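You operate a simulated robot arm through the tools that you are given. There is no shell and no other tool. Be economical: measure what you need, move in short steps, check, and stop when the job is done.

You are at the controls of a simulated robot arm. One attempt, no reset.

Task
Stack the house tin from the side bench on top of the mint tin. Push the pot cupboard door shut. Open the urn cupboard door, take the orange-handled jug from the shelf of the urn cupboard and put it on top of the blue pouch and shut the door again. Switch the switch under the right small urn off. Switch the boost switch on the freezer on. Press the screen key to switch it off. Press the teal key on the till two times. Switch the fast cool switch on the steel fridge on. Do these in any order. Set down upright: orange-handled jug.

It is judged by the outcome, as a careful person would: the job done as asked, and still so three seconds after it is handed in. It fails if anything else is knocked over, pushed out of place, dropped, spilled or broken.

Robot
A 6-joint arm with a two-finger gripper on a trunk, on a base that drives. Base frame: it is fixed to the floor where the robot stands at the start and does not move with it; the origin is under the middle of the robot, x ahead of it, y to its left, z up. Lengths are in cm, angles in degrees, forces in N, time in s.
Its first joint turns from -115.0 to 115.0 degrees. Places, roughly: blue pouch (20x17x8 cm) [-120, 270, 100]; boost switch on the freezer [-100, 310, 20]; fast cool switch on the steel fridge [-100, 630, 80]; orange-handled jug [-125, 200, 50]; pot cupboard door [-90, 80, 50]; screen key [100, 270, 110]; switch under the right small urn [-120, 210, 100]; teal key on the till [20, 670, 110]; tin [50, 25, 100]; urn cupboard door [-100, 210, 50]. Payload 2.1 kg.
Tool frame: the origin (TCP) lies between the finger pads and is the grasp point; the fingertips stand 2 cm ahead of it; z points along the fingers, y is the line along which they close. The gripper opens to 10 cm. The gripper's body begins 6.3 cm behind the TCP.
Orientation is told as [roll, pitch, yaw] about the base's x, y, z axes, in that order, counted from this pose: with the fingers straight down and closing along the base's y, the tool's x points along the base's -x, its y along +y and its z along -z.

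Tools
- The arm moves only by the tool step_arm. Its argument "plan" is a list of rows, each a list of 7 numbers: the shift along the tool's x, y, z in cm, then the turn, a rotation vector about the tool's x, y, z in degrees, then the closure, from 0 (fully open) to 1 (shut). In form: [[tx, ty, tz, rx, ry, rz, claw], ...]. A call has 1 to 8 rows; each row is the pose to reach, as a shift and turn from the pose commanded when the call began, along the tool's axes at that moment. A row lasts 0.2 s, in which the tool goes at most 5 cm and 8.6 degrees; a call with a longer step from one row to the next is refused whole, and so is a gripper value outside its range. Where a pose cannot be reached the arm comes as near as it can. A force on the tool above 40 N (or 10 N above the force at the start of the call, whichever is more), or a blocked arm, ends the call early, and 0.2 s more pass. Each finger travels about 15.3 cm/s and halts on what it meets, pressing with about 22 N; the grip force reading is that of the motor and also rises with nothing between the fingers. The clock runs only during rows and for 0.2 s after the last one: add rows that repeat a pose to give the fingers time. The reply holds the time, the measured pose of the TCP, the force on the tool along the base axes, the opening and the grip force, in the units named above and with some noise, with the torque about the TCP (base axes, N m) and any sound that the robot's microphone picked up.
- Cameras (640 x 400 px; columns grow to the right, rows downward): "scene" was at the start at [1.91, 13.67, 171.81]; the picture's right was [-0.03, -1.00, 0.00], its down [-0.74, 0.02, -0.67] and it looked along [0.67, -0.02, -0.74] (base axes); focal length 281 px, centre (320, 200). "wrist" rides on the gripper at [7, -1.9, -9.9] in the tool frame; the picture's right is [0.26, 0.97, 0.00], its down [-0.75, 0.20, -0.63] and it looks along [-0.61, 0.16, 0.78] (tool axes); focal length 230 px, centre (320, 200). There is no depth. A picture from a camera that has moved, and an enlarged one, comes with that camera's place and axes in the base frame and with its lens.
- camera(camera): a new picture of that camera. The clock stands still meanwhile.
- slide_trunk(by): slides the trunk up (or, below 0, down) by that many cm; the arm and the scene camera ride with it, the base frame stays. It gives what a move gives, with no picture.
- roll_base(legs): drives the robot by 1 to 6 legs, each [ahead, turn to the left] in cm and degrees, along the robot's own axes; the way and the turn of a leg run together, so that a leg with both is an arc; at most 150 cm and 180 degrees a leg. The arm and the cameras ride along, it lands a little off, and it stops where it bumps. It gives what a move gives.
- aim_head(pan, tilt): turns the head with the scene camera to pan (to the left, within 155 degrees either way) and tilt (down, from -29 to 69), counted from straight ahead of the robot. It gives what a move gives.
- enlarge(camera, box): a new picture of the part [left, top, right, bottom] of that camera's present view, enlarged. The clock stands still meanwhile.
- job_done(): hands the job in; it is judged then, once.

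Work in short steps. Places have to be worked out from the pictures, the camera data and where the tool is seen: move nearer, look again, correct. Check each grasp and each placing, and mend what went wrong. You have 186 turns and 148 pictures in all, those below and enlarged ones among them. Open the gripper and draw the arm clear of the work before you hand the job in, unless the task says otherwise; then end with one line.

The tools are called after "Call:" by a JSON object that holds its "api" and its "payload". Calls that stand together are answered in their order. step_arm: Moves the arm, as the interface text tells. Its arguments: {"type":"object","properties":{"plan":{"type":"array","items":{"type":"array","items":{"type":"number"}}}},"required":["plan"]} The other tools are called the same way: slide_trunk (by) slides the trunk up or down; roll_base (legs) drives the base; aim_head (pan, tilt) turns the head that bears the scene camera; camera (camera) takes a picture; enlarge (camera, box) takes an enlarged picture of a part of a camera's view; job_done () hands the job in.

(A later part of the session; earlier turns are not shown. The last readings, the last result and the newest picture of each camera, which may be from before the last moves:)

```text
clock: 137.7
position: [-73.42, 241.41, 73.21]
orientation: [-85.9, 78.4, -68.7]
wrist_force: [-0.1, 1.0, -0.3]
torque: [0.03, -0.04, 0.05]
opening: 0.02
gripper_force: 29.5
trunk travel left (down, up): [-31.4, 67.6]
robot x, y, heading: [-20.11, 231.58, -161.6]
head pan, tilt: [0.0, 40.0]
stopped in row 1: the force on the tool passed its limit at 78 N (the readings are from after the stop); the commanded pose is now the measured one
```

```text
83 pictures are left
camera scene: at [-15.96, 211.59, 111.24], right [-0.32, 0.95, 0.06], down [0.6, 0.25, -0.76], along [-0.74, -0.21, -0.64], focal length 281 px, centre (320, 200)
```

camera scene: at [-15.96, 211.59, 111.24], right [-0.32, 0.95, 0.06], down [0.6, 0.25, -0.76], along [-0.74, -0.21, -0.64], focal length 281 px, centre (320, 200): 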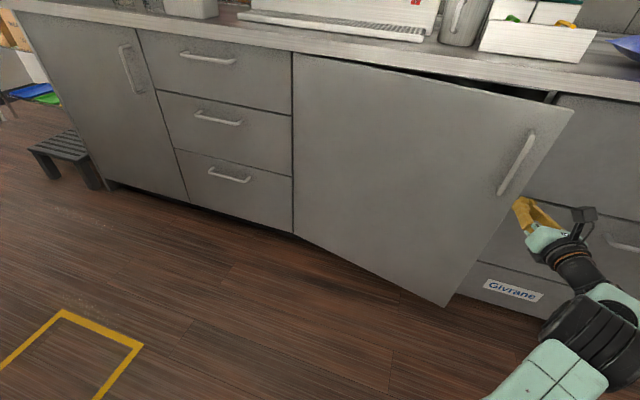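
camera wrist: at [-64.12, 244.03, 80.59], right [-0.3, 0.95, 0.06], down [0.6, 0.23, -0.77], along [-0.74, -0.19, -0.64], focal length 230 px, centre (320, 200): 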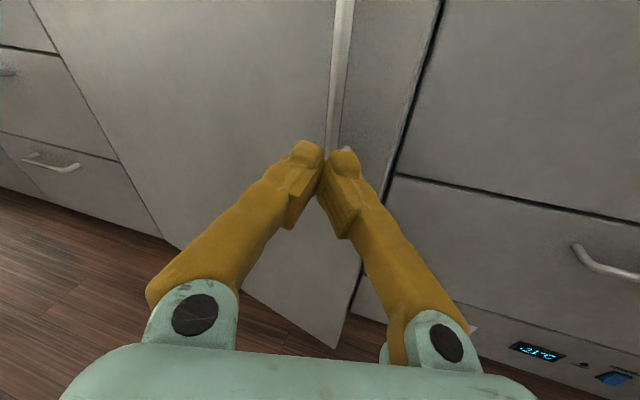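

The fingers are just to the right of the door's free edge. I slip them forward into the gap to keep the door from closing.

Call:
{"api": "step_arm", "payload": {"plan": [[0, 2, 3, 0, 0, 0, 1], [0, 2.5, 7, 0, 0, 0, 1], [0, 2.5, 11, 0, 0, 0, 1], [0, 2.5, 11, 0, 0, 0, 1]]}}

Call:
{"api": "camera", "payload": {"camera": "scene"}}

Call:
{"api": "camera", "payload": {"camera": "wrist"}}

```text
clock: 138.0
position: [-76.6, 248.73, 70.47]
orientation: [-89.5, 74.6, -72.8]
wrist_force: [1.2, -2.3, 0.7]
torque: [0.04, -0.02, -0.29]
opening: 0.0
gripper_force: 29.5
trunk travel left (down, up): [-31.4, 67.6]
robot x, y, heading: [-19.38, 232.08, -163.1]
head pan, tilt: [0.0, 40.0]
stopped in row 1: the arm was blocked; the commanded pose is now the measured one
```

```text
82 pictures are left
camera scene: at [-18.85, 221.85, 112.53], right [-0.29, 0.96, -0.04], down [0.62, 0.16, -0.76], along [-0.73, -0.24, -0.64], focal length 281 px, centre (320, 200)
```

scene: 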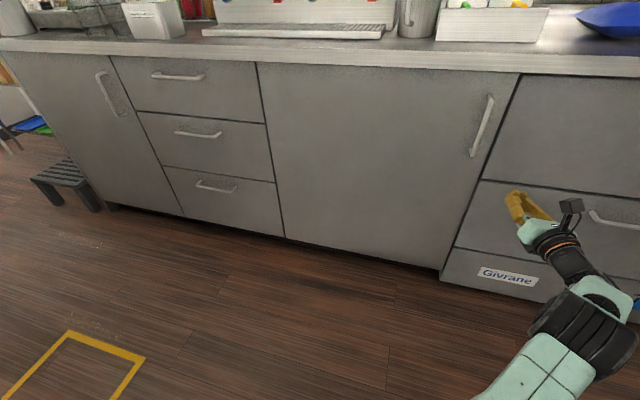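

```text
81 pictures are left
camera wrist: at [-67.17, 251.61, 77.72], right [-0.29, 0.96, -0.01], down [0.61, 0.18, -0.78], along [-0.74, -0.23, -0.63], focal length 230 px, centre (320, 200)
```

wrist: 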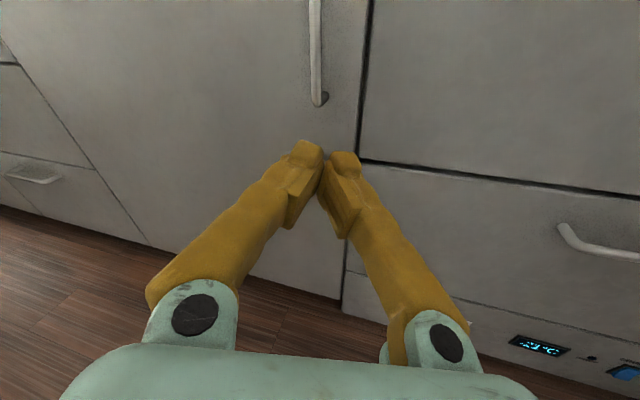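

The door swung shut freely (probably kicked by the loaded grip). I straighten the hand, and re-approach; this time I will unload the lateral force before releasing.

Call:
{"api": "step_arm", "payload": {"plan": [[1.5, -2.8, 0, 0, 0, -3.2, 0.5], [3, -5.6, 0, 0, 0, -6.4, 0], [4.5, -8.4, 0, 0, 0, -9.6, 0], [6, -11.2, 0, 0, 0, -12.8, 0], [7.6, -14, 0, 0, 0, -15.6, 0], [7.6, -14, 0, 0, 0, -15.6, 0]]}}

Call:
{"api": "roll_base", "payload": {"legs": [[12, 0], [0, -17]]}}

Call:
{"api": "camera", "payload": {"camera": "wrist"}}

```text
clock: 139.4
position: [-72.19, 234.3, 82.42]
orientation: [87.8, 87.5, 104.9]
wrist_force: [-0.5, -0.2, 0.5]
torque: [-0.01, 0.03, -0.01]
opening: 9.97
gripper_force: 0.0
trunk travel left (down, up): [-31.4, 67.6]
robot x, y, heading: [-19.21, 231.84, -162.9]
head pan, tilt: [0.0, 40.0]
```

```text
clock: 141.7
position: [-80.72, 246.04, 82.31]
orientation: [88.2, 87.5, 88.2]
wrist_force: [0.3, 0.0, 0.5]
torque: [0.0, 0.01, 0.02]
opening: 10.01
gripper_force: 0.1
trunk travel left (down, up): [-31.4, 67.6]
robot x, y, heading: [-30.74, 228.62, -180.2]
head pan, tilt: [0.0, 40.0]
```

```text
80 pictures are left
camera wrist: at [-70.89, 244.01, 89.24], right [0.0, 0.95, 0.3], down [0.63, 0.23, -0.74], along [-0.78, 0.19, -0.6], focal length 230 px, centre (320, 200)
```

wrist: 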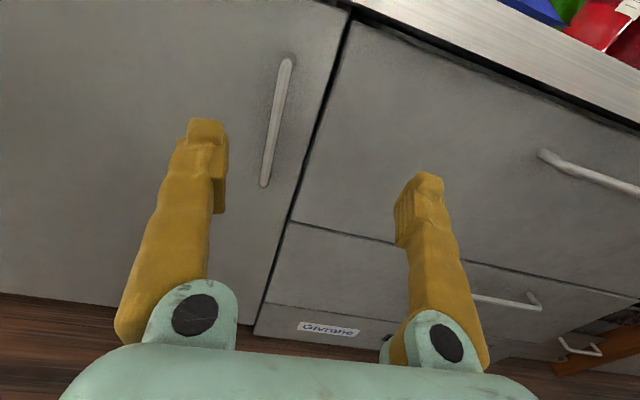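

I correct the small roll, set z 77.5 and y 241.9, then advance 17.7 cm and grip.

Call:
{"api": "step_arm", "payload": {"plan": [[-2.3, -2.1, 0, 0, 0, 1.2, 0], [-4.6, -4.2, 0, 0, 0, 2.5, 0], [-4.6, -4.2, 0, 0, 0, 2.5, 0]]}}

Call:
{"api": "roll_base", "payload": {"legs": [[17.7, 0]]}}

Call:
{"api": "step_arm", "payload": {"plan": [[0, 0, 0, 0, 0, 0, 0.5], [0, 0, 0, 0, 0, 0, 1], [0, 0, 0, 0, 0, 0, 1], [0, 0, 0, 0, 0, 0, 1]]}}

```text
clock: 142.4
position: [-80.68, 242.12, 77.58]
orientation: [22.7, 89.9, 22.8]
wrist_force: [-0.7, -0.1, -0.4]
torque: [-0.02, 0.04, -0.01]
opening: 10.0
gripper_force: 0.0
trunk travel left (down, up): [-31.4, 67.6]
robot x, y, heading: [-30.71, 228.24, -179.8]
head pan, tilt: [0.0, 40.0]
```

```text
clock: 143.9
position: [-98.35, 242.0, 77.58]
orientation: [19.0, 89.8, 19.2]
wrist_force: [0.3, -0.1, -0.6]
torque: [0.0, 0.01, 0.0]
opening: 9.99
gripper_force: 0.1
trunk travel left (down, up): [-31.4, 67.6]
robot x, y, heading: [-48.52, 228.38, -179.7]
head pan, tilt: [0.0, 40.0]
```

```text
clock: 144.9
position: [-98.59, 241.95, 77.61]
orientation: [65.1, 89.7, 65.6]
wrist_force: [-0.7, -15.7, -2.4]
torque: [-0.22, 0.32, -0.05]
opening: 0.61
gripper_force: 30.7
trunk travel left (down, up): [-31.4, 67.6]
robot x, y, heading: [-48.36, 228.48, -180.1]
head pan, tilt: [0.0, 40.0]
```

Gripped, with 16 N lateral preload; I relieve 0.6 cm and pull the first two arcs.

Call:
{"api": "step_arm", "payload": {"plan": [[0, -0.6, 0, 0, 0, 0, 1], [0, -0.6, 0, 0, 0, 0, 1]]}}

Call:
{"api": "roll_base", "payload": {"legs": [[-5.9, 0.6], [-5.9, 1.3]]}}

Call:
{"api": "step_arm", "payload": {"plan": [[0, -0.8, 0, 0, 0, 0, 1], [0, -0.8, 0, 0, 0, 0, 1]]}}

```text
clock: 145.6
position: [-98.49, 241.86, 77.69]
orientation: [-72.6, 89.7, -72.7]
wrist_force: [-0.5, 11.2, 1.8]
torque: [0.24, -0.36, 0.06]
opening: 0.59
gripper_force: 30.6
trunk travel left (down, up): [-31.4, 67.6]
robot x, y, heading: [-48.57, 228.31, 179.8]
head pan, tilt: [0.0, 40.0]
```

```text
clock: 147.1
position: [-87.0, 239.98, 77.49]
orientation: [13.1, 89.8, 15.3]
wrist_force: [1.8, 2.8, -0.4]
torque: [0.01, 0.12, 0.02]
opening: 0.6
gripper_force: 29.8
trunk travel left (down, up): [-31.4, 67.6]
robot x, y, heading: [-36.41, 228.59, -177.8]
head pan, tilt: [0.0, 40.0]
```

```text
clock: 147.7
position: [-87.05, 239.18, 77.62]
orientation: [-50.5, 90.0, -48.1]
wrist_force: [1.5, 8.8, 0.2]
torque: [-0.03, -0.15, 0.14]
opening: 0.0
gripper_force: 30.0
trunk travel left (down, up): [-31.4, 67.6]
robot x, y, heading: [-36.6, 228.61, -177.9]
head pan, tilt: [0.0, 40.0]
```

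Forces stayed near zero on the arc (no spring). Opening now reads 0, so I check whether the handle is still held.

Call:
{"api": "camera", "payload": {"camera": "wrist"}}

Call:
{"api": "camera", "payload": {"camera": "scene"}}

```text
79 pictures are left
camera wrist: at [-77.09, 237.74, 84.52], right [-0.04, 0.97, 0.26], down [0.62, 0.23, -0.75], along [-0.78, 0.13, -0.61], focal length 230 px, centre (320, 200)
```

wrist: 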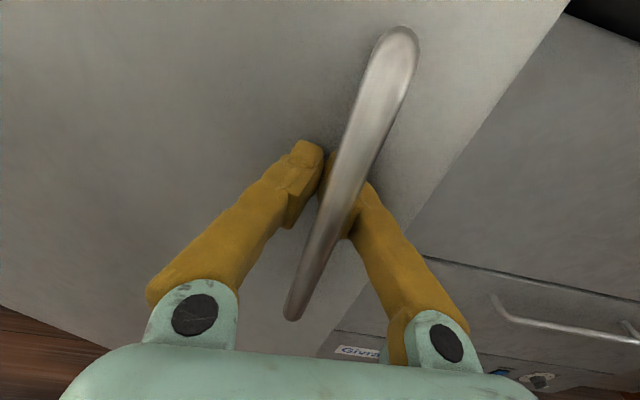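

```text
78 pictures are left
camera scene: at [-38.42, 214.78, 111.85], right [-0.04, 1.0, 0.0], down [0.64, 0.02, -0.77], along [-0.77, -0.03, -0.64], focal length 281 px, centre (320, 200)
```

scene: 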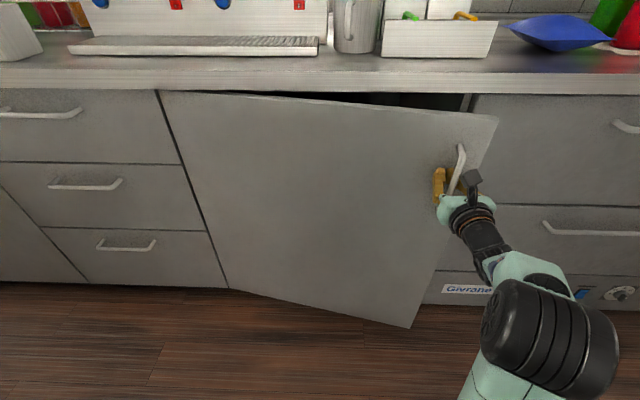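

The grip looks slipped, with the closed fingers beside the bar. I reverse slightly and see whether the door stays ajar.

Call:
{"api": "roll_base", "payload": {"legs": [[-8, 0]]}}

Call:
{"api": "camera", "payload": {"camera": "scene"}}

```text
clock: 148.8
position: [-79.4, 237.45, 77.61]
orientation: [77.9, 89.5, 82.2]
wrist_force: [-12.6, -36.5, 8.0]
torque: [-0.18, 0.05, -0.47]
opening: 0.01
gripper_force: 30.0
trunk travel left (down, up): [-31.4, 67.6]
robot x, y, heading: [-28.68, 229.17, -176.8]
head pan, tilt: [0.0, 40.0]
stopped in leg 1: the force on the tool passed its limit at 40 N (the readings are from after the stop); the commanded pose is now the measured one
```

```text
77 pictures are left
camera scene: at [-30.33, 207.22, 111.16], right [-0.06, 1.0, 0.07], down [0.64, 0.09, -0.76], along [-0.77, 0.0, -0.64], focal length 281 px, centre (320, 200)
```

scene: 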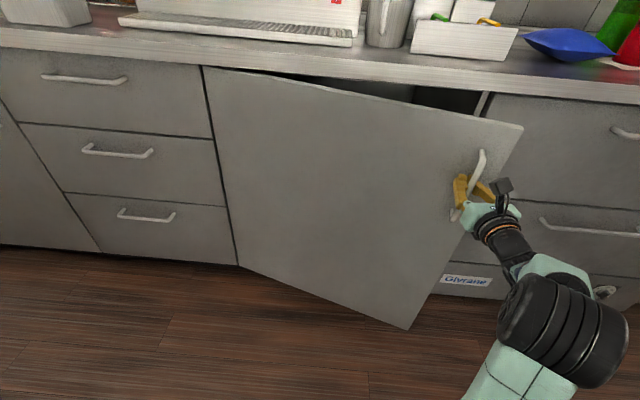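

Still held, about 17° open, with the robot leaning from a 36 N lateral load. I move the arm left in steps to unload it.

Call:
{"api": "step_arm", "payload": {"plan": [[0, -1, 0, 0, 0, 0, 1], [0, -2, 0, 0, 0, 0, 1], [0, -2, 0, 0, 0, 0, 1]]}}

```text
clock: 149.3
position: [-80.75, 238.06, 76.53]
orientation: [-94.8, 85.8, -86.4]
wrist_force: [5.2, -14.6, 23.3]
torque: [0.94, -0.38, -0.11]
opening: 0.62
gripper_force: 32.1
trunk travel left (down, up): [-31.4, 67.6]
robot x, y, heading: [-31.14, 228.87, -170.4]
head pan, tilt: [0.0, 40.0]
stopped in row 2: the arm was blocked; the commanded pose is now the measured one
```

Load is moderate now; I open the fingers and see whether the door stays.

Call:
{"api": "step_arm", "payload": {"plan": [[0, 0, 0, 0, 0, 0, 0.85], [0, 0, 0, 0, 0, 0, 0.6]]}}

Call:
{"api": "camera", "payload": {"camera": "scene"}}

Call:
{"api": "camera", "payload": {"camera": "wrist"}}

```text
clock: 149.6
position: [-81.85, 247.71, 72.05]
orientation: [-85.6, 78.9, -79.3]
wrist_force: [0.0, -2.4, 0.5]
torque: [0.02, -0.01, -0.2]
opening: 1.44
gripper_force: 0.8
trunk travel left (down, up): [-31.4, 67.6]
robot x, y, heading: [-31.51, 229.07, -169.1]
head pan, tilt: [0.0, 40.0]
stopped in row 1: the force on the tool passed its limit at 70 N (the readings are from after the stop); the commanded pose is now the measured one
```

```text
76 pictures are left
camera scene: at [-30.79, 211.23, 111.55], right [-0.19, 0.98, 0.03], down [0.63, 0.14, -0.77], along [-0.76, -0.13, -0.64], focal length 281 px, centre (320, 200)
```

scene: 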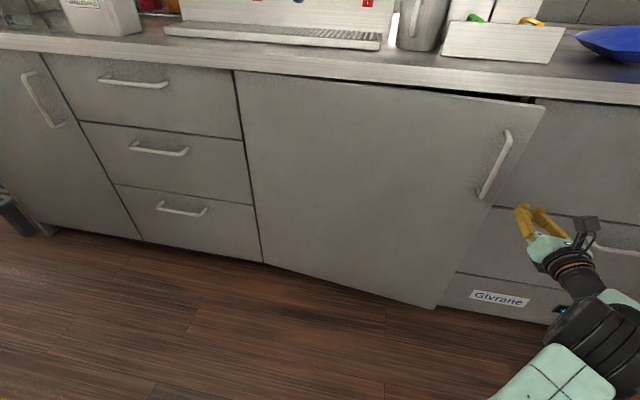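

```text
75 pictures are left
camera wrist: at [-72.17, 248.36, 79.44], right [-0.11, 0.99, 0.07], down [0.63, 0.12, -0.77], along [-0.77, -0.04, -0.64], focal length 230 px, centre (320, 200)
```

wrist: 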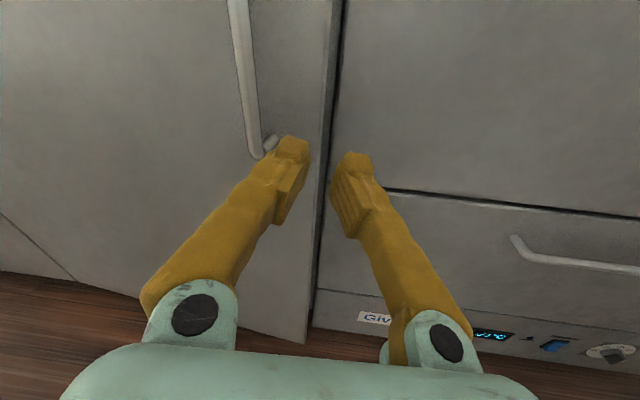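

The robot had leaned under load and sprang back; the door is now around 10° ajar. I try slipping the fingers right and forward behind its edge at once.

Call:
{"api": "step_arm", "payload": {"plan": [[0, 4, 0, 0, 0, 0, 1], [0, 4, 4.8, 0, 0, 0, 1], [0, 4, 9.5, 0, 0, 0, 1]]}}

Call:
{"api": "camera", "payload": {"camera": "scene"}}

```text
clock: 150.4
position: [-92.81, 247.76, 72.59]
orientation: [-88.9, 80.2, -80.4]
wrist_force: [0.0, 1.1, 0.1]
torque: [0.02, 0.0, 0.12]
opening: 0.02
gripper_force: 22.1
trunk travel left (down, up): [-31.4, 67.6]
robot x, y, heading: [-31.51, 228.77, -169.4]
head pan, tilt: [0.0, 40.0]
```

```text
74 pictures are left
camera scene: at [-31.68, 215.23, 111.96], right [-0.18, 0.98, -0.01], down [0.63, 0.11, -0.77], along [-0.75, -0.15, -0.64], focal length 281 px, centre (320, 200)
```

scene: 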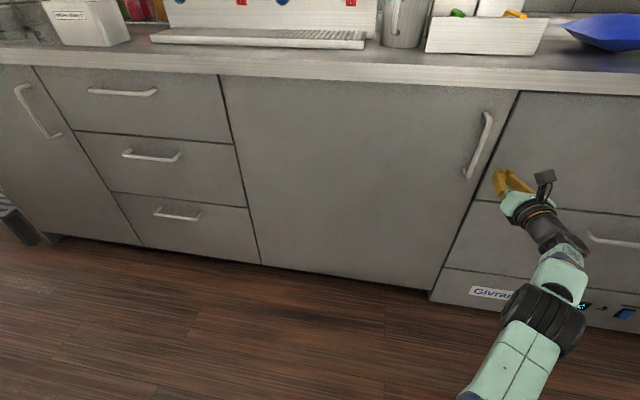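

It closed again, so the door coasts or self-closes; I need a wide smooth pull. I reset the arm and drive to a start pose at heading 165° for a precomputed arc up to about 50°.

Call:
{"api": "step_arm", "payload": {"plan": [[1, -1, -4, 0, 0, -1.5, 0.5], [2, -4, -6.8, 0, 0, -3.5, 0], [3, -7.5, -6.8, 0, 0, -5.5, 0], [4, -11, -6.8, 0, 0, -7.5, 0], [5, -14.5, -6.8, 0, 0, -9.8, 0], [5, -16.5, -6.8, 0, 0, -9.8, 0], [5, -16.5, -6.8, 0, 0, -9.8, 0]]}}

Call:
{"api": "roll_base", "payload": {"legs": [[0, 54.4], [18.5, 0], [0, -80]]}}

Call:
{"api": "camera", "payload": {"camera": "wrist"}}

```text
clock: 152.0
position: [-83.52, 232.68, 80.68]
orientation: [84.6, 89.4, 93.3]
wrist_force: [0.9, 0.5, 0.3]
torque: [0.02, 0.02, -0.01]
opening: 10.01
gripper_force: 0.0
trunk travel left (down, up): [-31.4, 67.6]
robot x, y, heading: [-31.18, 228.75, -169.0]
head pan, tilt: [0.0, 40.0]
```

```text
clock: 159.4
position: [-84.74, 237.51, 80.5]
orientation: [86.5, 89.3, 69.9]
wrist_force: [1.0, -0.3, 0.1]
torque: [-0.03, 0.0, -0.01]
opening: 9.99
gripper_force: 0.1
trunk travel left (down, up): [-31.4, 67.6]
robot x, y, heading: [-39.44, 211.78, 165.8]
head pan, tilt: [0.0, 40.0]
```

```text
73 pictures are left
camera wrist: at [-75.85, 232.94, 87.51], right [0.27, 0.92, 0.27], down [0.66, 0.02, -0.75], along [-0.7, 0.38, -0.61], focal length 230 px, centre (320, 200)
```

wrist: 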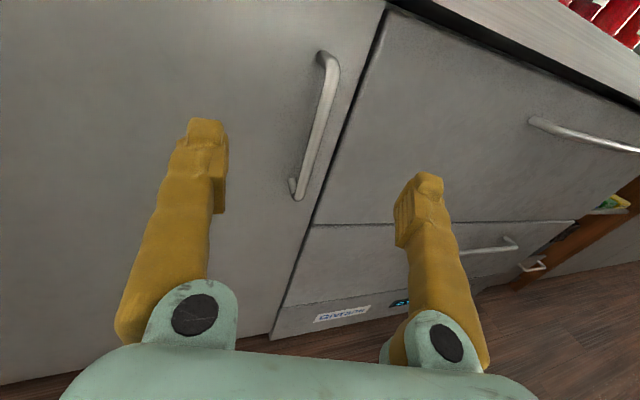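

Well aligned. I lower 2.5 cm, nudge right 0.35, advance 14.2 cm, and grip.

Call:
{"api": "step_arm", "payload": {"plan": [[-2.5, 0.35, 0, 0, 0, 0, 0], [-2.5, 0.35, 0, 0, 0, 0, 0]]}}

Call:
{"api": "roll_base", "payload": {"legs": [[14.2, 0]]}}

Call:
{"api": "step_arm", "payload": {"plan": [[0, 0, 0, 0, 0, 0, 0.5], [0, 0, 0, 0, 0, 0, 1], [0, 0, 0, 0, 0, 0, 1], [0, 0, 0, 0, 0, 0, 1]]}}

```text
clock: 160.0
position: [-84.56, 237.91, 78.15]
orientation: [84.8, 89.4, 68.3]
wrist_force: [0.2, 0.0, 0.7]
torque: [-0.02, 0.02, -0.01]
opening: 9.99
gripper_force: 0.1
trunk travel left (down, up): [-31.4, 67.6]
robot x, y, heading: [-39.29, 211.5, 165.5]
head pan, tilt: [0.0, 40.0]
```

```text
clock: 161.3
position: [-98.41, 241.41, 78.2]
orientation: [86.4, 89.3, 69.9]
wrist_force: [-0.3, -0.1, -0.2]
torque: [0.01, 0.03, -0.01]
opening: 10.01
gripper_force: 0.0
trunk travel left (down, up): [-31.4, 67.6]
robot x, y, heading: [-53.08, 215.24, 165.8]
head pan, tilt: [0.0, 40.0]
```

```text
clock: 162.3
position: [-98.32, 241.99, 78.13]
orientation: [103.1, 89.8, 86.5]
wrist_force: [1.5, 30.3, 9.2]
torque: [-0.07, -0.29, 0.08]
opening: 0.58
gripper_force: 31.6
trunk travel left (down, up): [-31.4, 67.6]
robot x, y, heading: [-52.93, 215.3, 165.5]
head pan, tilt: [0.0, 40.0]
```

30 N preload to the right; I relieve by 0.65 cm.

Call:
{"api": "step_arm", "payload": {"plan": [[0, 0.65, 0, 0, 0, 0, 1], [0, 0.65, 0, 0, 0, 0, 1]]}}

Call:
{"api": "roll_base", "payload": {"legs": [[-5.45, -1.0], [-5.6, -0.6], [-5.8, 0.0]]}}

```text
clock: 162.9
position: [-98.24, 242.05, 78.11]
orientation: [86.2, 89.4, 70.1]
wrist_force: [0.5, 8.1, 3.3]
torque: [-0.31, 0.72, 0.13]
opening: 0.6
gripper_force: 31.1
trunk travel left (down, up): [-31.4, 67.6]
robot x, y, heading: [-52.97, 215.11, 165.8]
head pan, tilt: [0.0, 40.0]
```

```text
clock: 165.0
position: [-81.39, 238.72, 78.11]
orientation: [82.1, 89.3, 64.0]
wrist_force: [-1.6, -5.5, -5.3]
torque: [-0.41, 0.43, 0.0]
opening: 0.59
gripper_force: 29.9
trunk travel left (down, up): [-31.4, 67.6]
robot x, y, heading: [-36.99, 210.96, 164.3]
head pan, tilt: [0.0, 40.0]
```

Excellent, forces are small at about 15°. I continue along the arc.

Call:
{"api": "roll_base", "payload": {"legs": [[-5.85, 0.5], [-5.9, 1.1], [-5.9, 1.8]]}}

```text
clock: 167.1
position: [-65.91, 231.07, 78.16]
orientation: [78.7, 88.7, 64.2]
wrist_force: [-13.9, -22.3, -5.9]
torque: [-0.11, 0.24, -0.28]
opening: 0.01
gripper_force: 29.9
trunk travel left (down, up): [-31.4, 67.6]
robot x, y, heading: [-19.81, 206.6, 167.8]
head pan, tilt: [0.0, 40.0]
```

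30° now. Slightly more turn in the next arcs to cancel the radial load.

Call:
{"api": "roll_base", "payload": {"legs": [[-5.8, 3.0], [-5.4, 3.6]]}}

```text
clock: 168.6
position: [-58.91, 226.13, 77.28]
orientation: [-101.5, 88.1, -107.0]
wrist_force: [-17.0, -27.9, 14.6]
torque: [0.68, -0.65, -0.11]
opening: 0.58
gripper_force: 34.0
trunk travel left (down, up): [-31.4, 67.6]
robot x, y, heading: [-11.4, 204.76, 176.1]
head pan, tilt: [0.0, 40.0]
stopped in leg 2: the force on the tool passed its limit at 43 N (the readings are from after the stop); the commanded pose is now the measured one
```

About 37° with a radial pull of 32 N. I relieve it with a small arm shift toward the hinge.

Call:
{"api": "step_arm", "payload": {"plan": [[0, -0.4, 0.2, 0, 0, 0, 1], [0, -0.7, 0.4, 0, 0, 0, 1], [0, -0.7, 0.4, 0, 0, 0, 1]]}}

Call:
{"api": "camera", "payload": {"camera": "wrist"}}

```text
clock: 168.8
position: [-60.21, 229.11, 74.68]
orientation: [-85.1, 81.7, -88.1]
wrist_force: [-4.4, -7.7, 4.0]
torque: [0.01, -0.37, -0.71]
opening: 0.0
gripper_force: 28.1
trunk travel left (down, up): [-31.4, 67.6]
robot x, y, heading: [-13.05, 204.94, -178.1]
head pan, tilt: [0.0, 40.0]
stopped in row 1: the force on the tool passed its limit at 61 N (the readings are from after the stop); the commanded pose is now the measured one
```

```text
72 pictures are left
camera wrist: at [-50.48, 227.81, 81.9], right [0.05, 0.99, 0.12], down [0.64, 0.06, -0.76], along [-0.76, 0.11, -0.64], focal length 230 px, centre (320, 200)
```

wrist: 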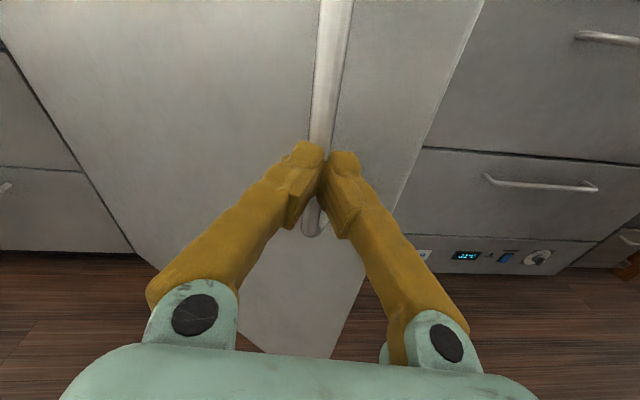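

The fingers slid off with the door about 35° open. I move at once right and forward to get behind its edge.

Call:
{"api": "step_arm", "payload": {"plan": [[0, 4.8, -0.5, 0, 0, 0, 1], [0, 9.6, 0, 0, 0, 0, 1], [0, 11.5, 4.4, 0, 0, 0, 1], [0, 11.5, 9.3, 0, 0, 0, 1], [0, 11.5, 14, 0, 0, 0, 1]]}}

Call:
{"api": "camera", "payload": {"camera": "scene"}}

```text
clock: 169.2
position: [-56.0, 244.66, 68.77]
orientation: [-83.8, 73.7, -92.2]
wrist_force: [-1.2, -3.3, 1.5]
torque: [0.04, -0.08, -0.35]
opening: 0.01
gripper_force: 29.6
trunk travel left (down, up): [-31.4, 67.6]
robot x, y, heading: [-12.13, 205.09, 178.3]
head pan, tilt: [0.0, 40.0]
stopped in row 1: the arm was blocked; the commanded pose is now the measured one
```

```text
71 pictures are left
camera scene: at [-14.98, 196.39, 112.73], right [0.03, 1.0, -0.05], down [0.64, -0.06, -0.77], along [-0.77, -0.01, -0.64], focal length 281 px, centre (320, 200)
```

scene: 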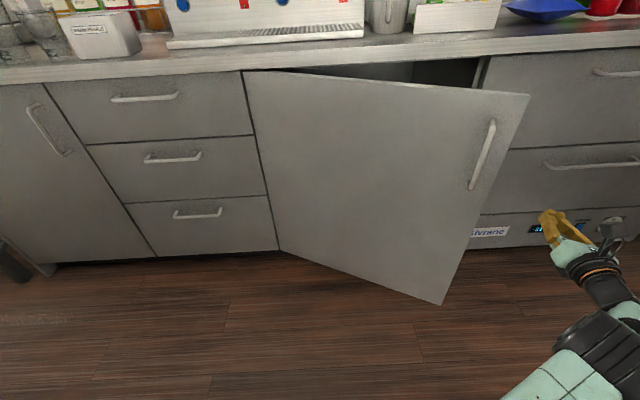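

The door is still about 22° open and the tool is clear on the right. I push straight forward past the edge.

Call:
{"api": "step_arm", "payload": {"plan": [[0, 1, 4.8, 0, 0, 0, 1], [0, 1, 9.7, 0, 0, 0, 1], [0, 0, 14.5, 0, 0, 0, 1]]}}

Call:
{"api": "camera", "payload": {"camera": "scene"}}

```text
clock: 169.9
position: [-68.13, 240.76, 69.4]
orientation: [-83.1, 76.2, -91.1]
wrist_force: [-1.3, 0.5, 0.0]
torque: [0.01, -0.03, 0.03]
opening: 0.0
gripper_force: 29.4
out of reach, approached as far as the arm can: row 2, 3
trunk travel left (down, up): [-31.4, 67.6]
robot x, y, heading: [-12.15, 204.92, 178.4]
head pan, tilt: [0.0, 40.0]
```

```text
70 pictures are left
camera scene: at [-15.21, 192.66, 112.14], right [0.03, 1.0, -0.02], down [0.64, -0.03, -0.77], along [-0.77, 0.01, -0.64], focal length 281 px, centre (320, 200)
```

scene: 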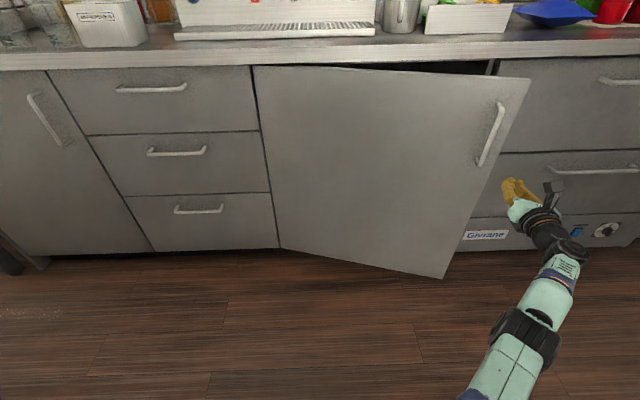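

The door is slowing down (coasting, no spring). I shift the tool right for clearance and look again.

Call:
{"api": "step_arm", "payload": {"plan": [[1, 3, -2, 0, 0, -4, 1], [2, 6, -3, 0, 0, -9, 1], [3, 7, -3, 0, 0, -13.5, 1], [3, 7, -3, 0, 0, -13.5, 1]]}}

Call:
{"api": "camera", "payload": {"camera": "scene"}}

```text
clock: 170.9
position: [-62.1, 243.96, 70.86]
orientation: [31.8, 88.4, 24.0]
wrist_force: [-0.3, -0.8, 1.0]
torque: [-0.01, 0.0, -0.05]
opening: 0.0
gripper_force: 30.3
out of reach, approached as far as the arm can: row 1, 2, 3, 4
trunk travel left (down, up): [-31.4, 67.6]
robot x, y, heading: [-12.49, 204.55, 178.4]
head pan, tilt: [0.0, 40.0]
```

```text
69 pictures are left
camera scene: at [-15.14, 190.89, 111.82], right [0.03, 1.0, 0.0], down [0.64, -0.02, -0.77], along [-0.77, 0.02, -0.64], focal length 281 px, centre (320, 200)
```

scene: 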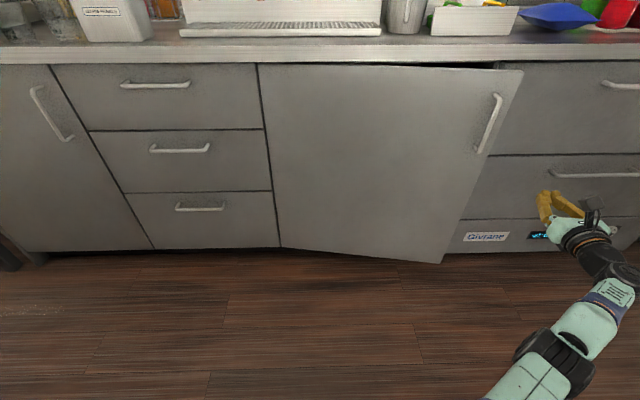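

The door is nearly at rest about 9° ajar. I bring the arm back to nominal and drive to the right side of the door, so that the fingers can enter the gap pointing obliquely behind it.

Call:
{"api": "step_arm", "payload": {"plan": [[0, -4.5, -1, 0, 0, 0, 1], [0, -9, -2, 0, 0, 0, 1], [0, -13.5, -2, 0, 0, 0, 1], [0, -18, -2, 0, 0, 0, 1], [0, -22.5, -2, 0, 0, 0, 1], [0, -26, -2, 0, 0, 0, 1], [0, -26, -2, 0, 0, 0, 1]]}}

Call:
{"api": "roll_base", "payload": {"legs": [[0, -66], [95, 0], [0, -120], [0, -117.4]]}}

Call:
{"api": "camera", "payload": {"camera": "scene"}}

Call:
{"api": "camera", "payload": {"camera": "wrist"}}

```text
clock: 172.6
position: [-63.58, 217.97, 70.61]
orientation: [30.1, 88.4, 22.6]
wrist_force: [-0.3, 0.5, 0.2]
torque: [-0.01, 0.02, -0.01]
opening: 0.03
gripper_force: 29.1
out of reach, approached as far as the arm can: row 1, 2
trunk travel left (down, up): [-31.4, 67.6]
robot x, y, heading: [-12.35, 204.93, 178.5]
head pan, tilt: [0.0, 40.0]
```

```text
clock: 190.2
position: [-86.78, 255.67, 70.59]
orientation: [29.6, 88.4, 80.3]
wrist_force: [0.0, 0.1, 0.2]
torque: [-0.01, 0.01, 0.01]
opening: 0.0
gripper_force: 29.4
trunk travel left (down, up): [-31.4, 67.6]
robot x, y, heading: [-48.67, 292.35, -123.5]
head pan, tilt: [0.0, 40.0]
```

```text
68 pictures are left
camera scene: at [-38.14, 282.43, 111.82], right [-0.83, 0.55, 0.0], down [0.35, 0.54, -0.77], along [-0.42, -0.64, -0.64], focal length 281 px, centre (320, 200)
```

scene: 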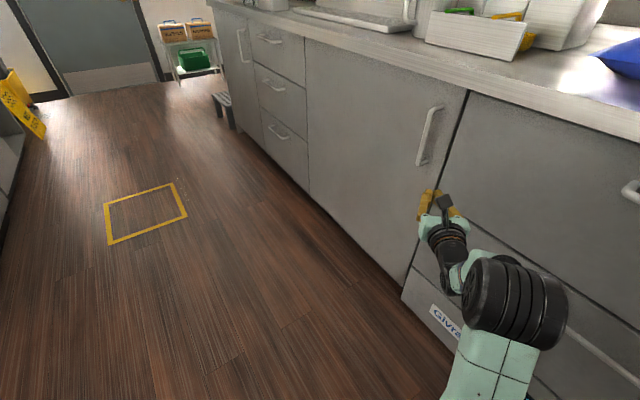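

```text
67 pictures are left
camera wrist: at [-79.17, 261.97, 77.75], right [-0.75, 0.61, 0.27], down [0.25, 0.63, -0.73], along [-0.62, -0.48, -0.62], focal length 230 px, centre (320, 200)
```

wrist: 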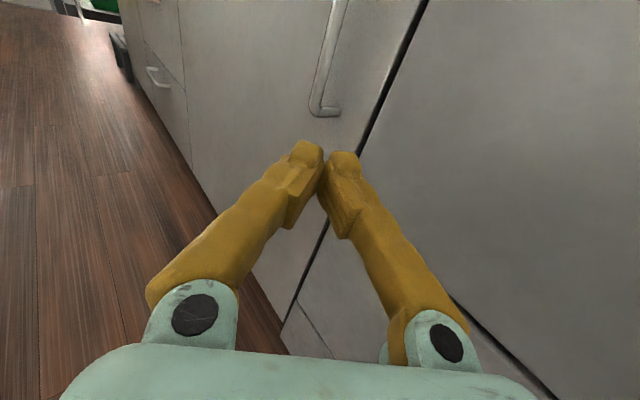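

The door closed meanwhile (slow self-closing). The arc fit was excellent, so I redo the pull with intermediate relief and a clean release at 40°. First I return to the start pose.

Call:
{"api": "step_arm", "payload": {"plan": [[3.5, 1, -0.8, 0, 0, 0, 0.5], [7, 2, -1.5, 0, 0, 0, 0], [7, 2, -1.5, 0, 0, 0, 0]]}}

Call:
{"api": "roll_base", "payload": {"legs": [[0, 40.2], [80.9, 0], [0, -111.7]]}}

Call:
{"api": "camera", "payload": {"camera": "wrist"}}

```text
clock: 191.0
position: [-87.42, 257.94, 77.71]
orientation: [30.1, 88.5, 80.6]
wrist_force: [0.3, 0.3, -0.6]
torque: [-0.01, 0.03, 0.03]
opening: 9.99
gripper_force: 0.0
trunk travel left (down, up): [-31.4, 67.6]
robot x, y, heading: [-48.34, 292.53, -123.4]
head pan, tilt: [0.0, 40.0]
```

```text
clock: 201.9
position: [-83.82, 238.14, 77.6]
orientation: [29.7, 88.4, 9.1]
wrist_force: [0.1, 0.2, 0.1]
torque: [0.0, -0.02, 0.02]
opening: 9.99
gripper_force: 0.0
trunk travel left (down, up): [-31.4, 67.6]
robot x, y, heading: [-39.0, 212.22, 165.5]
head pan, tilt: [0.0, 40.0]
```

```text
66 pictures are left
camera wrist: at [-75.57, 232.93, 84.87], right [0.33, 0.9, 0.27], down [0.68, -0.03, -0.73], along [-0.65, 0.43, -0.62], focal length 230 px, centre (320, 200)
```

wrist: 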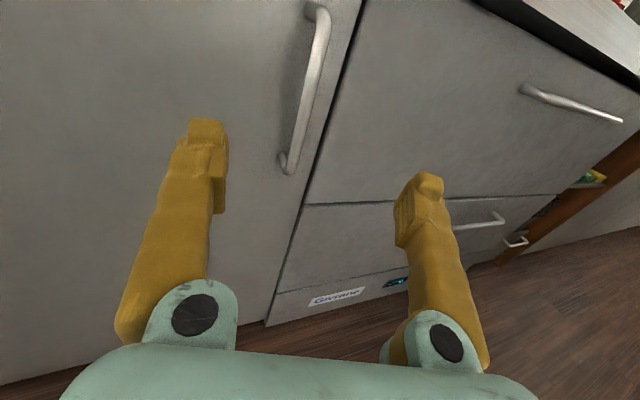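

Aligned. Advance 15.1 cm and grip.

Call:
{"api": "roll_base", "payload": {"legs": [[15.1, 0]]}}

Call:
{"api": "step_arm", "payload": {"plan": [[0, 0, 0, 0, 0, 0, 0.5], [0, 0, 0, 0, 0, 0, 1], [0, 0, 0, 0, 0, 0, 1], [0, 0, 0, 0, 0, 0, 1]]}}

```text
clock: 203.3
position: [-98.14, 241.99, 77.73]
orientation: [28.6, 88.6, 8.0]
wrist_force: [11.5, -0.5, -4.8]
torque: [0.23, -0.09, 0.62]
opening: 9.94
gripper_force: 0.0
trunk travel left (down, up): [-31.4, 67.6]
robot x, y, heading: [-53.51, 216.41, 165.3]
head pan, tilt: [0.0, 40.0]
```

```text
clock: 204.3
position: [-98.39, 242.21, 77.69]
orientation: [27.1, 88.4, 6.4]
wrist_force: [0.9, 4.1, 2.3]
torque: [-0.33, 0.05, -0.01]
opening: 0.6
gripper_force: 31.1
trunk travel left (down, up): [-31.4, 67.6]
robot x, y, heading: [-53.37, 215.92, 165.3]
head pan, tilt: [0.0, 40.0]
```

Light preload. Pull: first five legs with slightly refined numbers.

Call:
{"api": "roll_base", "payload": {"legs": [[-5.45, -1.0], [-5.6, -0.6], [-5.75, 0.1], [-5.7, 0.6]]}}

Call:
{"api": "roll_base", "payload": {"legs": [[-5.65, 1.4]]}}

```text
clock: 206.9
position: [-76.32, 236.78, 77.69]
orientation: [21.8, 88.4, 0.2]
wrist_force: [5.9, 14.0, 1.6]
torque: [-0.19, 0.23, 0.13]
opening: 0.63
gripper_force: 29.5
trunk travel left (down, up): [-31.4, 67.6]
robot x, y, heading: [-31.64, 210.15, 164.4]
head pan, tilt: [0.0, 40.0]
```

```text
clock: 207.8
position: [-71.48, 234.19, 77.65]
orientation: [25.7, 88.4, 5.6]
wrist_force: [4.0, 7.3, 0.1]
torque: [-0.06, 0.0, 0.02]
opening: 0.01
gripper_force: 29.7
trunk travel left (down, up): [-31.4, 67.6]
robot x, y, heading: [-26.21, 208.45, 165.8]
head pan, tilt: [0.0, 40.0]
```

Load only 8 N at 25°. Next legs.

Call:
{"api": "roll_base", "payload": {"legs": [[-5.7, 1.8]]}}

Call:
{"api": "roll_base", "payload": {"legs": [[-5.6, 2.5]]}}

```text
clock: 208.8
position: [-66.83, 231.33, 77.69]
orientation: [27.4, 88.3, 9.0]
wrist_force: [0.6, 1.9, -0.1]
torque: [-0.02, -0.02, 0.0]
opening: 0.01
gripper_force: 29.1
trunk travel left (down, up): [-31.4, 67.6]
robot x, y, heading: [-20.48, 206.73, 167.9]
head pan, tilt: [0.0, 40.0]
```

```text
clock: 209.7
position: [-62.39, 228.17, 77.73]
orientation: [27.9, 88.3, 11.9]
wrist_force: [-0.7, -1.7, -1.2]
torque: [-0.03, 0.01, -0.05]
opening: 0.01
gripper_force: 29.3
trunk travel left (down, up): [-31.4, 67.6]
robot x, y, heading: [-15.28, 206.24, 170.4]
head pan, tilt: [0.0, 40.0]
```

Almost no load; I verify that the handle is still held.

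Call:
{"api": "camera", "payload": {"camera": "wrist"}}

```text
65 pictures are left
camera wrist: at [-53.64, 223.72, 84.83], right [0.26, 0.93, 0.27], down [0.68, 0.02, -0.73], along [-0.68, 0.37, -0.63], focal length 230 px, centre (320, 200)
```

wrist: 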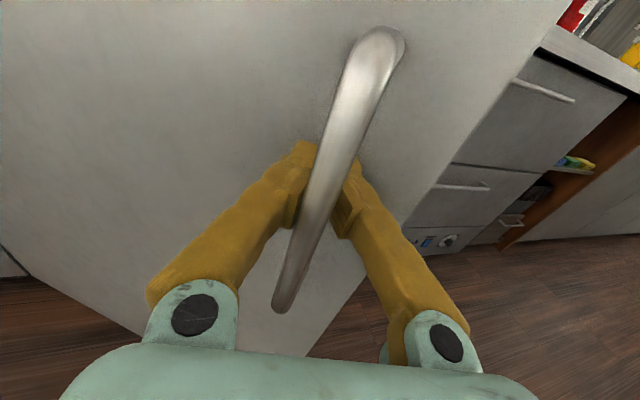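

Held firmly, 38° open. I keep going, one leg at a time.

Call:
{"api": "roll_base", "payload": {"legs": [[-5.2, 3.2]]}}

Call:
{"api": "roll_base", "payload": {"legs": [[-5.0, 4.0]]}}

Call:
{"api": "roll_base", "payload": {"legs": [[-4.6, 4.7]]}}

```text
clock: 210.7
position: [-58.37, 224.85, 77.5]
orientation: [28.4, 88.4, 15.5]
wrist_force: [-3.8, -3.5, -0.4]
torque: [-0.02, 0.08, -0.09]
opening: 0.0
gripper_force: 29.7
trunk travel left (down, up): [-31.4, 67.6]
robot x, y, heading: [-9.74, 205.72, 173.6]
head pan, tilt: [0.0, 40.0]
```

```text
clock: 211.6
position: [-54.64, 221.05, 77.61]
orientation: [28.3, 88.2, 19.4]
wrist_force: [-5.9, -5.2, 0.8]
torque: [-0.03, 0.07, -0.13]
opening: 0.0
gripper_force: 29.4
trunk travel left (down, up): [-31.4, 67.6]
robot x, y, heading: [-4.89, 205.28, 177.4]
head pan, tilt: [0.0, 40.0]
```

```text
clock: 212.5
position: [-51.16, 217.14, 77.46]
orientation: [25.5, 88.2, 21.1]
wrist_force: [-2.7, -2.1, -1.8]
torque: [-0.05, 0.04, -0.05]
opening: 0.6
gripper_force: 29.8
trunk travel left (down, up): [-31.4, 67.6]
robot x, y, heading: [-0.28, 205.25, -177.9]
head pan, tilt: [0.0, 40.0]
```

52° and smooth. Two more arcs.

Call:
{"api": "roll_base", "payload": {"legs": [[-4.7, 5.6]]}}

Call:
{"api": "roll_base", "payload": {"legs": [[-3.4, 6.0]]}}

Call:
{"api": "camera", "payload": {"camera": "wrist"}}

Call:
{"api": "camera", "payload": {"camera": "scene"}}

```text
clock: 213.4
position: [-47.61, 212.29, 77.49]
orientation: [30.9, 88.0, 32.0]
wrist_force: [-24.0, -17.0, 6.1]
torque: [-0.36, 0.07, -0.22]
opening: 0.59
gripper_force: 29.1
trunk travel left (down, up): [-31.4, 67.6]
robot x, y, heading: [3.93, 205.34, -172.2]
head pan, tilt: [0.0, 40.0]
```

```text
clock: 214.3
position: [-44.88, 207.55, 77.42]
orientation: [30.5, 88.2, 37.6]
wrist_force: [-25.6, -14.4, 3.6]
torque: [-0.38, 0.11, -0.19]
opening: 0.6
gripper_force: 29.7
trunk travel left (down, up): [-31.4, 67.6]
robot x, y, heading: [7.41, 206.09, -166.1]
head pan, tilt: [0.0, 40.0]
```

```text
64 pictures are left
camera wrist: at [-35.09, 206.94, 84.68], right [-0.13, 0.95, 0.27], down [0.62, 0.29, -0.73], along [-0.78, 0.08, -0.63], focal length 230 px, centre (320, 200)
```

wrist: 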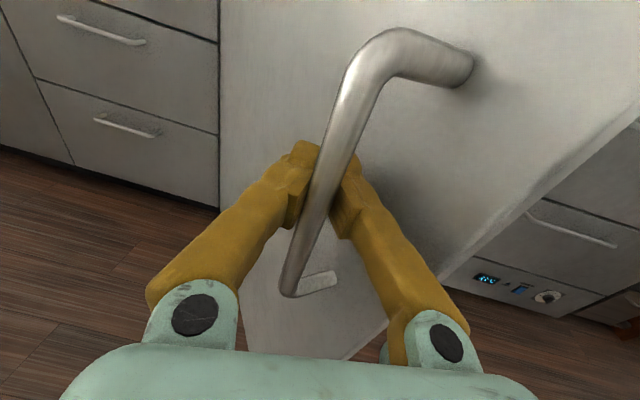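

```text
63 pictures are left
camera scene: at [7.85, 191.52, 111.78], right [-0.24, 0.97, 0.0], down [0.63, 0.16, -0.76], along [-0.74, -0.18, -0.65], focal length 281 px, centre (320, 200)
```

scene: 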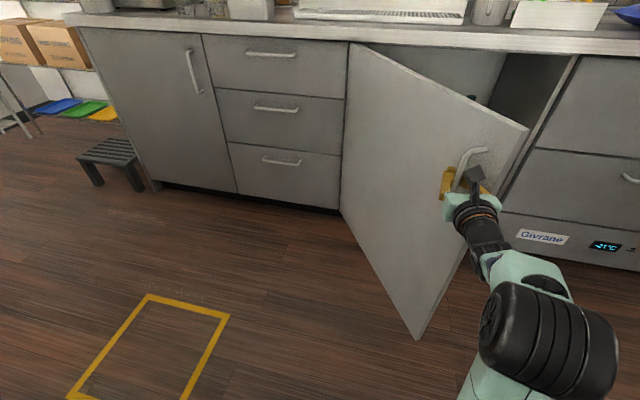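

58° open. I relieve the load toward the hinge, then release gently and see if the door stays.

Call:
{"api": "step_arm", "payload": {"plan": [[0, -0.2, 0.5, 0, 0, 0, 1], [0, -0.2, 0.5, 0, 0, 0, 1]]}}

Call:
{"api": "step_arm", "payload": {"plan": [[0, 0, 0, 0, 0, 0, 0.8], [0, 0, -1, 0, 0, 0, 0.55], [0, 0, -4.5, 0, 0, 0, 0.4], [0, 0, -6, 0, 0, 0, 0.4]]}}

Call:
{"api": "camera", "payload": {"camera": "scene"}}

```text
clock: 214.9
position: [-44.94, 207.49, 77.84]
orientation: [35.5, 88.6, 42.7]
wrist_force: [0.8, 0.3, 0.3]
torque: [-0.02, -0.04, 0.0]
opening: 0.0
gripper_force: 29.6
trunk travel left (down, up): [-31.4, 67.6]
robot x, y, heading: [7.59, 206.0, -166.3]
head pan, tilt: [0.0, 40.0]
```

```text
clock: 215.9
position: [-39.04, 208.46, 77.89]
orientation: [29.7, 88.5, 36.8]
wrist_force: [-0.5, -0.2, 0.6]
torque: [-0.01, -0.03, 0.01]
opening: 6.0
gripper_force: 0.0
trunk travel left (down, up): [-31.4, 67.6]
robot x, y, heading: [7.39, 206.12, -166.1]
head pan, tilt: [0.0, 40.0]
```

```text
62 pictures are left
camera scene: at [8.37, 191.88, 111.82], right [-0.24, 0.97, 0.0], down [0.62, 0.15, -0.77], along [-0.74, -0.18, -0.64], focal length 281 px, centre (320, 200)
```

scene: 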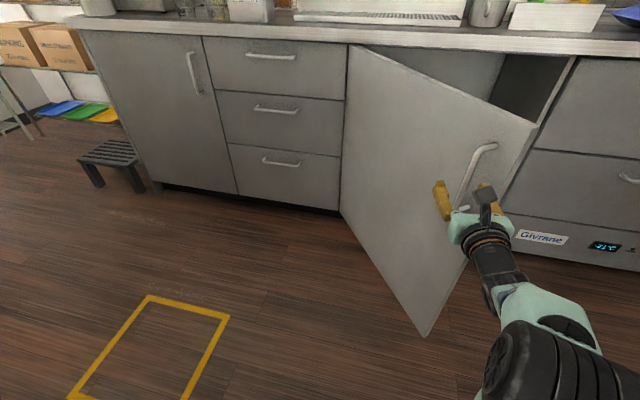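

The door essentially stays. I swing the tool right past the door edge with the fingers closed.

Call:
{"api": "step_arm", "payload": {"plan": [[0, 4.8, 0, 0, 0, 0, 1], [0, 9.6, 0, 0, 0, 0, 1], [0, 14.4, 0, 0, 0, 0, 1], [0, 18, 0, 0, 0, 0, 1]]}}

Call:
{"api": "roll_base", "payload": {"legs": [[10, 0]]}}

Call:
{"api": "camera", "payload": {"camera": "scene"}}

```text
clock: 216.9
position: [-41.22, 226.2, 78.11]
orientation: [28.9, 88.5, 36.1]
wrist_force: [0.2, 0.0, 0.2]
torque: [-0.01, -0.01, -0.01]
opening: 0.0
gripper_force: 22.6
trunk travel left (down, up): [-31.4, 67.6]
robot x, y, heading: [7.6, 205.99, -166.2]
head pan, tilt: [0.0, 40.0]
```

```text
clock: 218.1
position: [-50.92, 223.87, 78.14]
orientation: [30.6, 88.5, 37.7]
wrist_force: [-0.3, -0.6, -0.4]
torque: [-0.01, 0.03, -0.02]
opening: 0.0
gripper_force: 21.5
trunk travel left (down, up): [-31.4, 67.6]
robot x, y, heading: [-1.98, 203.89, -166.3]
head pan, tilt: [0.0, 40.0]
```

```text
61 pictures are left
camera scene: at [-1.38, 189.51, 111.82], right [-0.24, 0.97, 0.0], down [0.62, 0.15, -0.77], along [-0.74, -0.18, -0.64], focal length 281 px, centre (320, 200)
```

scene: 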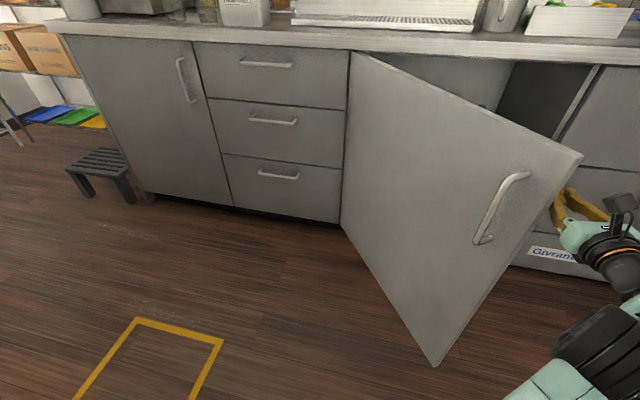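

Door holds at about 50°. I shift 6 cm more right for body clearance, then advance behind the edge.

Call:
{"api": "step_arm", "payload": {"plan": [[0, 3.5, 0, 0, 0, 0, 1], [0, 7, 0, 0, 0, 0, 1], [0, 7, 0, 0, 0, 0, 1]]}}

Call:
{"api": "roll_base", "payload": {"legs": [[16, 0]]}}

Call:
{"api": "camera", "payload": {"camera": "scene"}}

```text
clock: 218.9
position: [-51.68, 230.73, 78.29]
orientation: [29.2, 88.6, 36.2]
wrist_force: [-0.1, -0.3, 0.6]
torque: [-0.01, 0.01, -0.01]
opening: 0.0
gripper_force: 21.8
trunk travel left (down, up): [-31.4, 67.6]
robot x, y, heading: [-2.22, 203.66, -166.4]
head pan, tilt: [0.0, 40.0]
```

```text
clock: 220.3
position: [-67.37, 227.07, 78.26]
orientation: [30.6, 88.5, 37.7]
wrist_force: [-0.4, 0.3, 0.1]
torque: [-0.04, -0.03, 0.01]
opening: 0.01
gripper_force: 22.6
trunk travel left (down, up): [-31.4, 67.6]
robot x, y, heading: [-17.88, 200.28, -166.2]
head pan, tilt: [0.0, 40.0]
```

```text
60 pictures are left
camera scene: at [-16.87, 185.73, 111.82], right [-0.24, 0.97, 0.0], down [0.62, 0.15, -0.77], along [-0.74, -0.18, -0.64], focal length 281 px, centre (320, 200)
```

scene: 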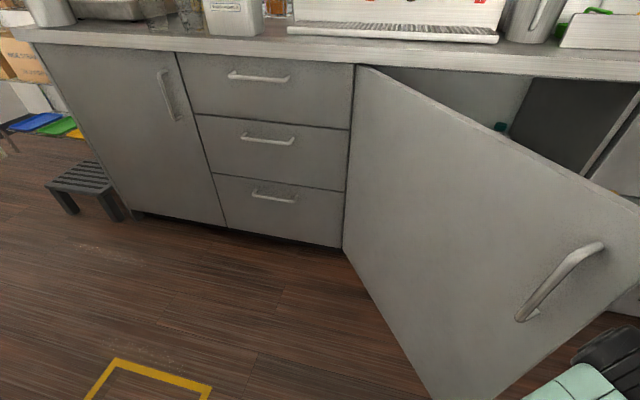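

The robot's base itself is on the outer side of the door; I must get inside its swing. I turn right, compact the arm, and drive around the door edge.

Call:
{"api": "roll_base", "payload": {"legs": [[0, -84.3], [66, 0]]}}

Call:
{"api": "step_arm", "payload": {"plan": [[0, -4.5, -2, 0, 0, 0, 1], [0, -9, -4, 0, 0, 0, 1], [0, -13.5, -6, 0, 0, 0, 1], [0, -17, -9, 0, 0, 0, 1], [0, -17, -12, 0, 0, 0, 1]]}}

Call:
{"api": "roll_base", "payload": {"legs": [[0, 115]]}}

Call:
{"api": "camera", "payload": {"camera": "scene"}}

```text
clock: 227.6
position: [-15.79, 313.48, 78.27]
orientation: [30.6, 88.5, -47.4]
wrist_force: [-0.5, -0.1, 0.9]
torque: [0.02, -0.01, 0.0]
opening: 0.0
gripper_force: 21.9
trunk travel left (down, up): [-31.4, 67.6]
robot x, y, heading: [-38.89, 261.8, 108.4]
head pan, tilt: [0.0, 40.0]
```

```text
clock: 228.8
position: [-30.11, 298.1, 78.3]
orientation: [33.4, 88.5, -44.8]
wrist_force: [-0.3, 0.1, -0.8]
torque: [0.0, 0.0, -0.01]
opening: 0.01
gripper_force: 22.0
trunk travel left (down, up): [-31.4, 67.6]
robot x, y, heading: [-38.34, 261.71, 108.5]
head pan, tilt: [0.0, 40.0]
```

```text
clock: 234.0
position: [-74.92, 253.63, 78.37]
orientation: [31.1, 88.5, 68.9]
wrist_force: [-0.8, -0.3, 0.3]
torque: [0.01, 0.01, -0.01]
opening: 0.0
gripper_force: 22.2
trunk travel left (down, up): [-31.4, 67.6]
robot x, y, heading: [-38.58, 261.9, -135.6]
head pan, tilt: [0.0, 40.0]
```

```text
59 pictures are left
camera scene: at [-30.56, 250.11, 111.82], right [-0.7, 0.71, 0.0], down [0.46, 0.45, -0.77], along [-0.55, -0.54, -0.64], focal length 281 px, centre (320, 200)
```

scene: 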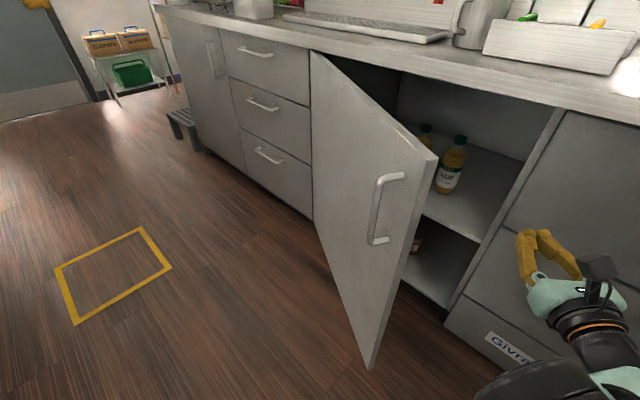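

The cupboard is open and I'm inside the swing, the door at roughly 28°. I extend the arm behind its edge and sweep left by turning the base.

Call:
{"api": "step_arm", "payload": {"plan": [[0, 0, 4.8, 0, 0, 0, 1], [0, 0, 9.6, 0, 0, 0, 1], [0, 0, 14.4, 0, 0, 0, 1], [0, 0, 15, 0, 0, 0, 1]]}}

Call:
{"api": "roll_base", "payload": {"legs": [[0, 40]]}}

Call:
{"api": "camera", "payload": {"camera": "scene"}}

```text
clock: 235.0
position: [-86.64, 244.36, 78.0]
orientation: [31.2, 88.4, 69.0]
wrist_force: [0.1, -0.7, 0.3]
torque: [0.02, 0.0, 0.02]
opening: 0.0
gripper_force: 22.3
trunk travel left (down, up): [-31.4, 67.6]
robot x, y, heading: [-38.48, 262.01, -135.7]
head pan, tilt: [0.0, 40.0]
```

```text
clock: 237.3
position: [-63.73, 217.26, 78.15]
orientation: [31.2, 88.5, 109.6]
wrist_force: [-0.3, -0.7, -0.5]
torque: [-0.01, 0.0, -0.02]
opening: 0.01
gripper_force: 22.2
trunk travel left (down, up): [-31.4, 67.6]
robot x, y, heading: [-38.89, 261.85, -95.0]
head pan, tilt: [0.0, 40.0]
```

```text
58 pictures are left
camera scene: at [-24.85, 258.16, 111.82], right [-1.0, 0.09, 0.0], down [0.05, 0.64, -0.77], along [-0.07, -0.76, -0.64], focal length 281 px, centre (320, 200)
```

scene: 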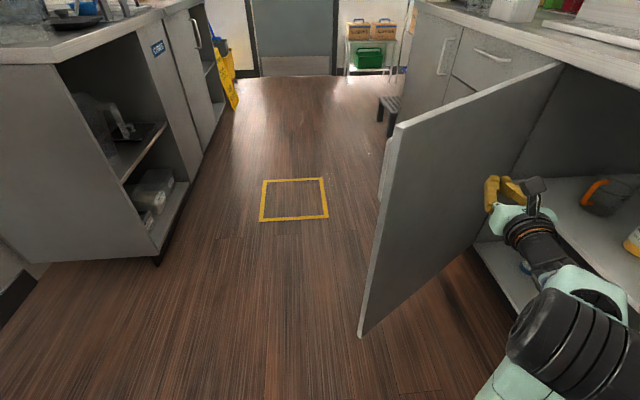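

The fingers are pushing the inner face and the jug's orange handle is visible inside. I drive forward to swing the door wider.

Call:
{"api": "roll_base", "payload": {"legs": [[18, 12]]}}

Call:
{"api": "roll_base", "payload": {"legs": [[14, 12]]}}

Call:
{"api": "camera", "payload": {"camera": "scene"}}

```text
clock: 238.8
position: [-53.67, 195.11, 77.97]
orientation: [30.9, 88.5, 121.4]
wrist_force: [0.0, -0.1, 0.1]
torque: [0.03, 0.02, -0.01]
opening: 0.01
gripper_force: 21.8
trunk travel left (down, up): [-31.4, 67.6]
robot x, y, heading: [-38.34, 244.04, -83.2]
head pan, tilt: [0.0, 40.0]
```

```text
clock: 240.1
position: [-39.98, 179.41, 77.98]
orientation: [31.0, 88.5, 133.6]
wrist_force: [-0.2, -0.2, -0.3]
torque: [-0.02, 0.0, 0.01]
opening: 0.02
gripper_force: 22.1
trunk travel left (down, up): [-31.4, 67.6]
robot x, y, heading: [-35.08, 230.28, -70.9]
head pan, tilt: [0.0, 40.0]
```

```text
57 pictures are left
camera scene: at [-21.1, 232.41, 111.82], right [-0.95, -0.33, 0.0], down [-0.21, 0.61, -0.77], along [0.25, -0.72, -0.64], focal length 281 px, centre (320, 200)
```

scene: 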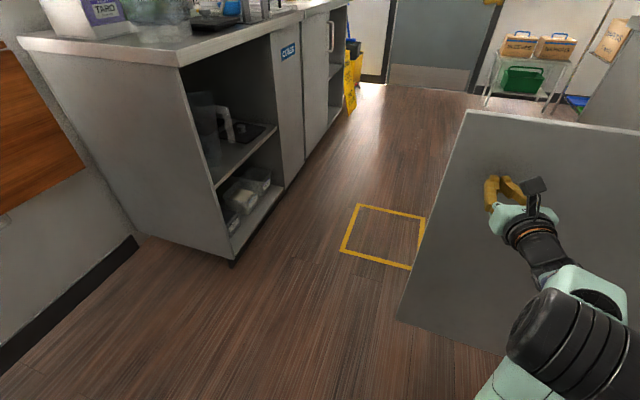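

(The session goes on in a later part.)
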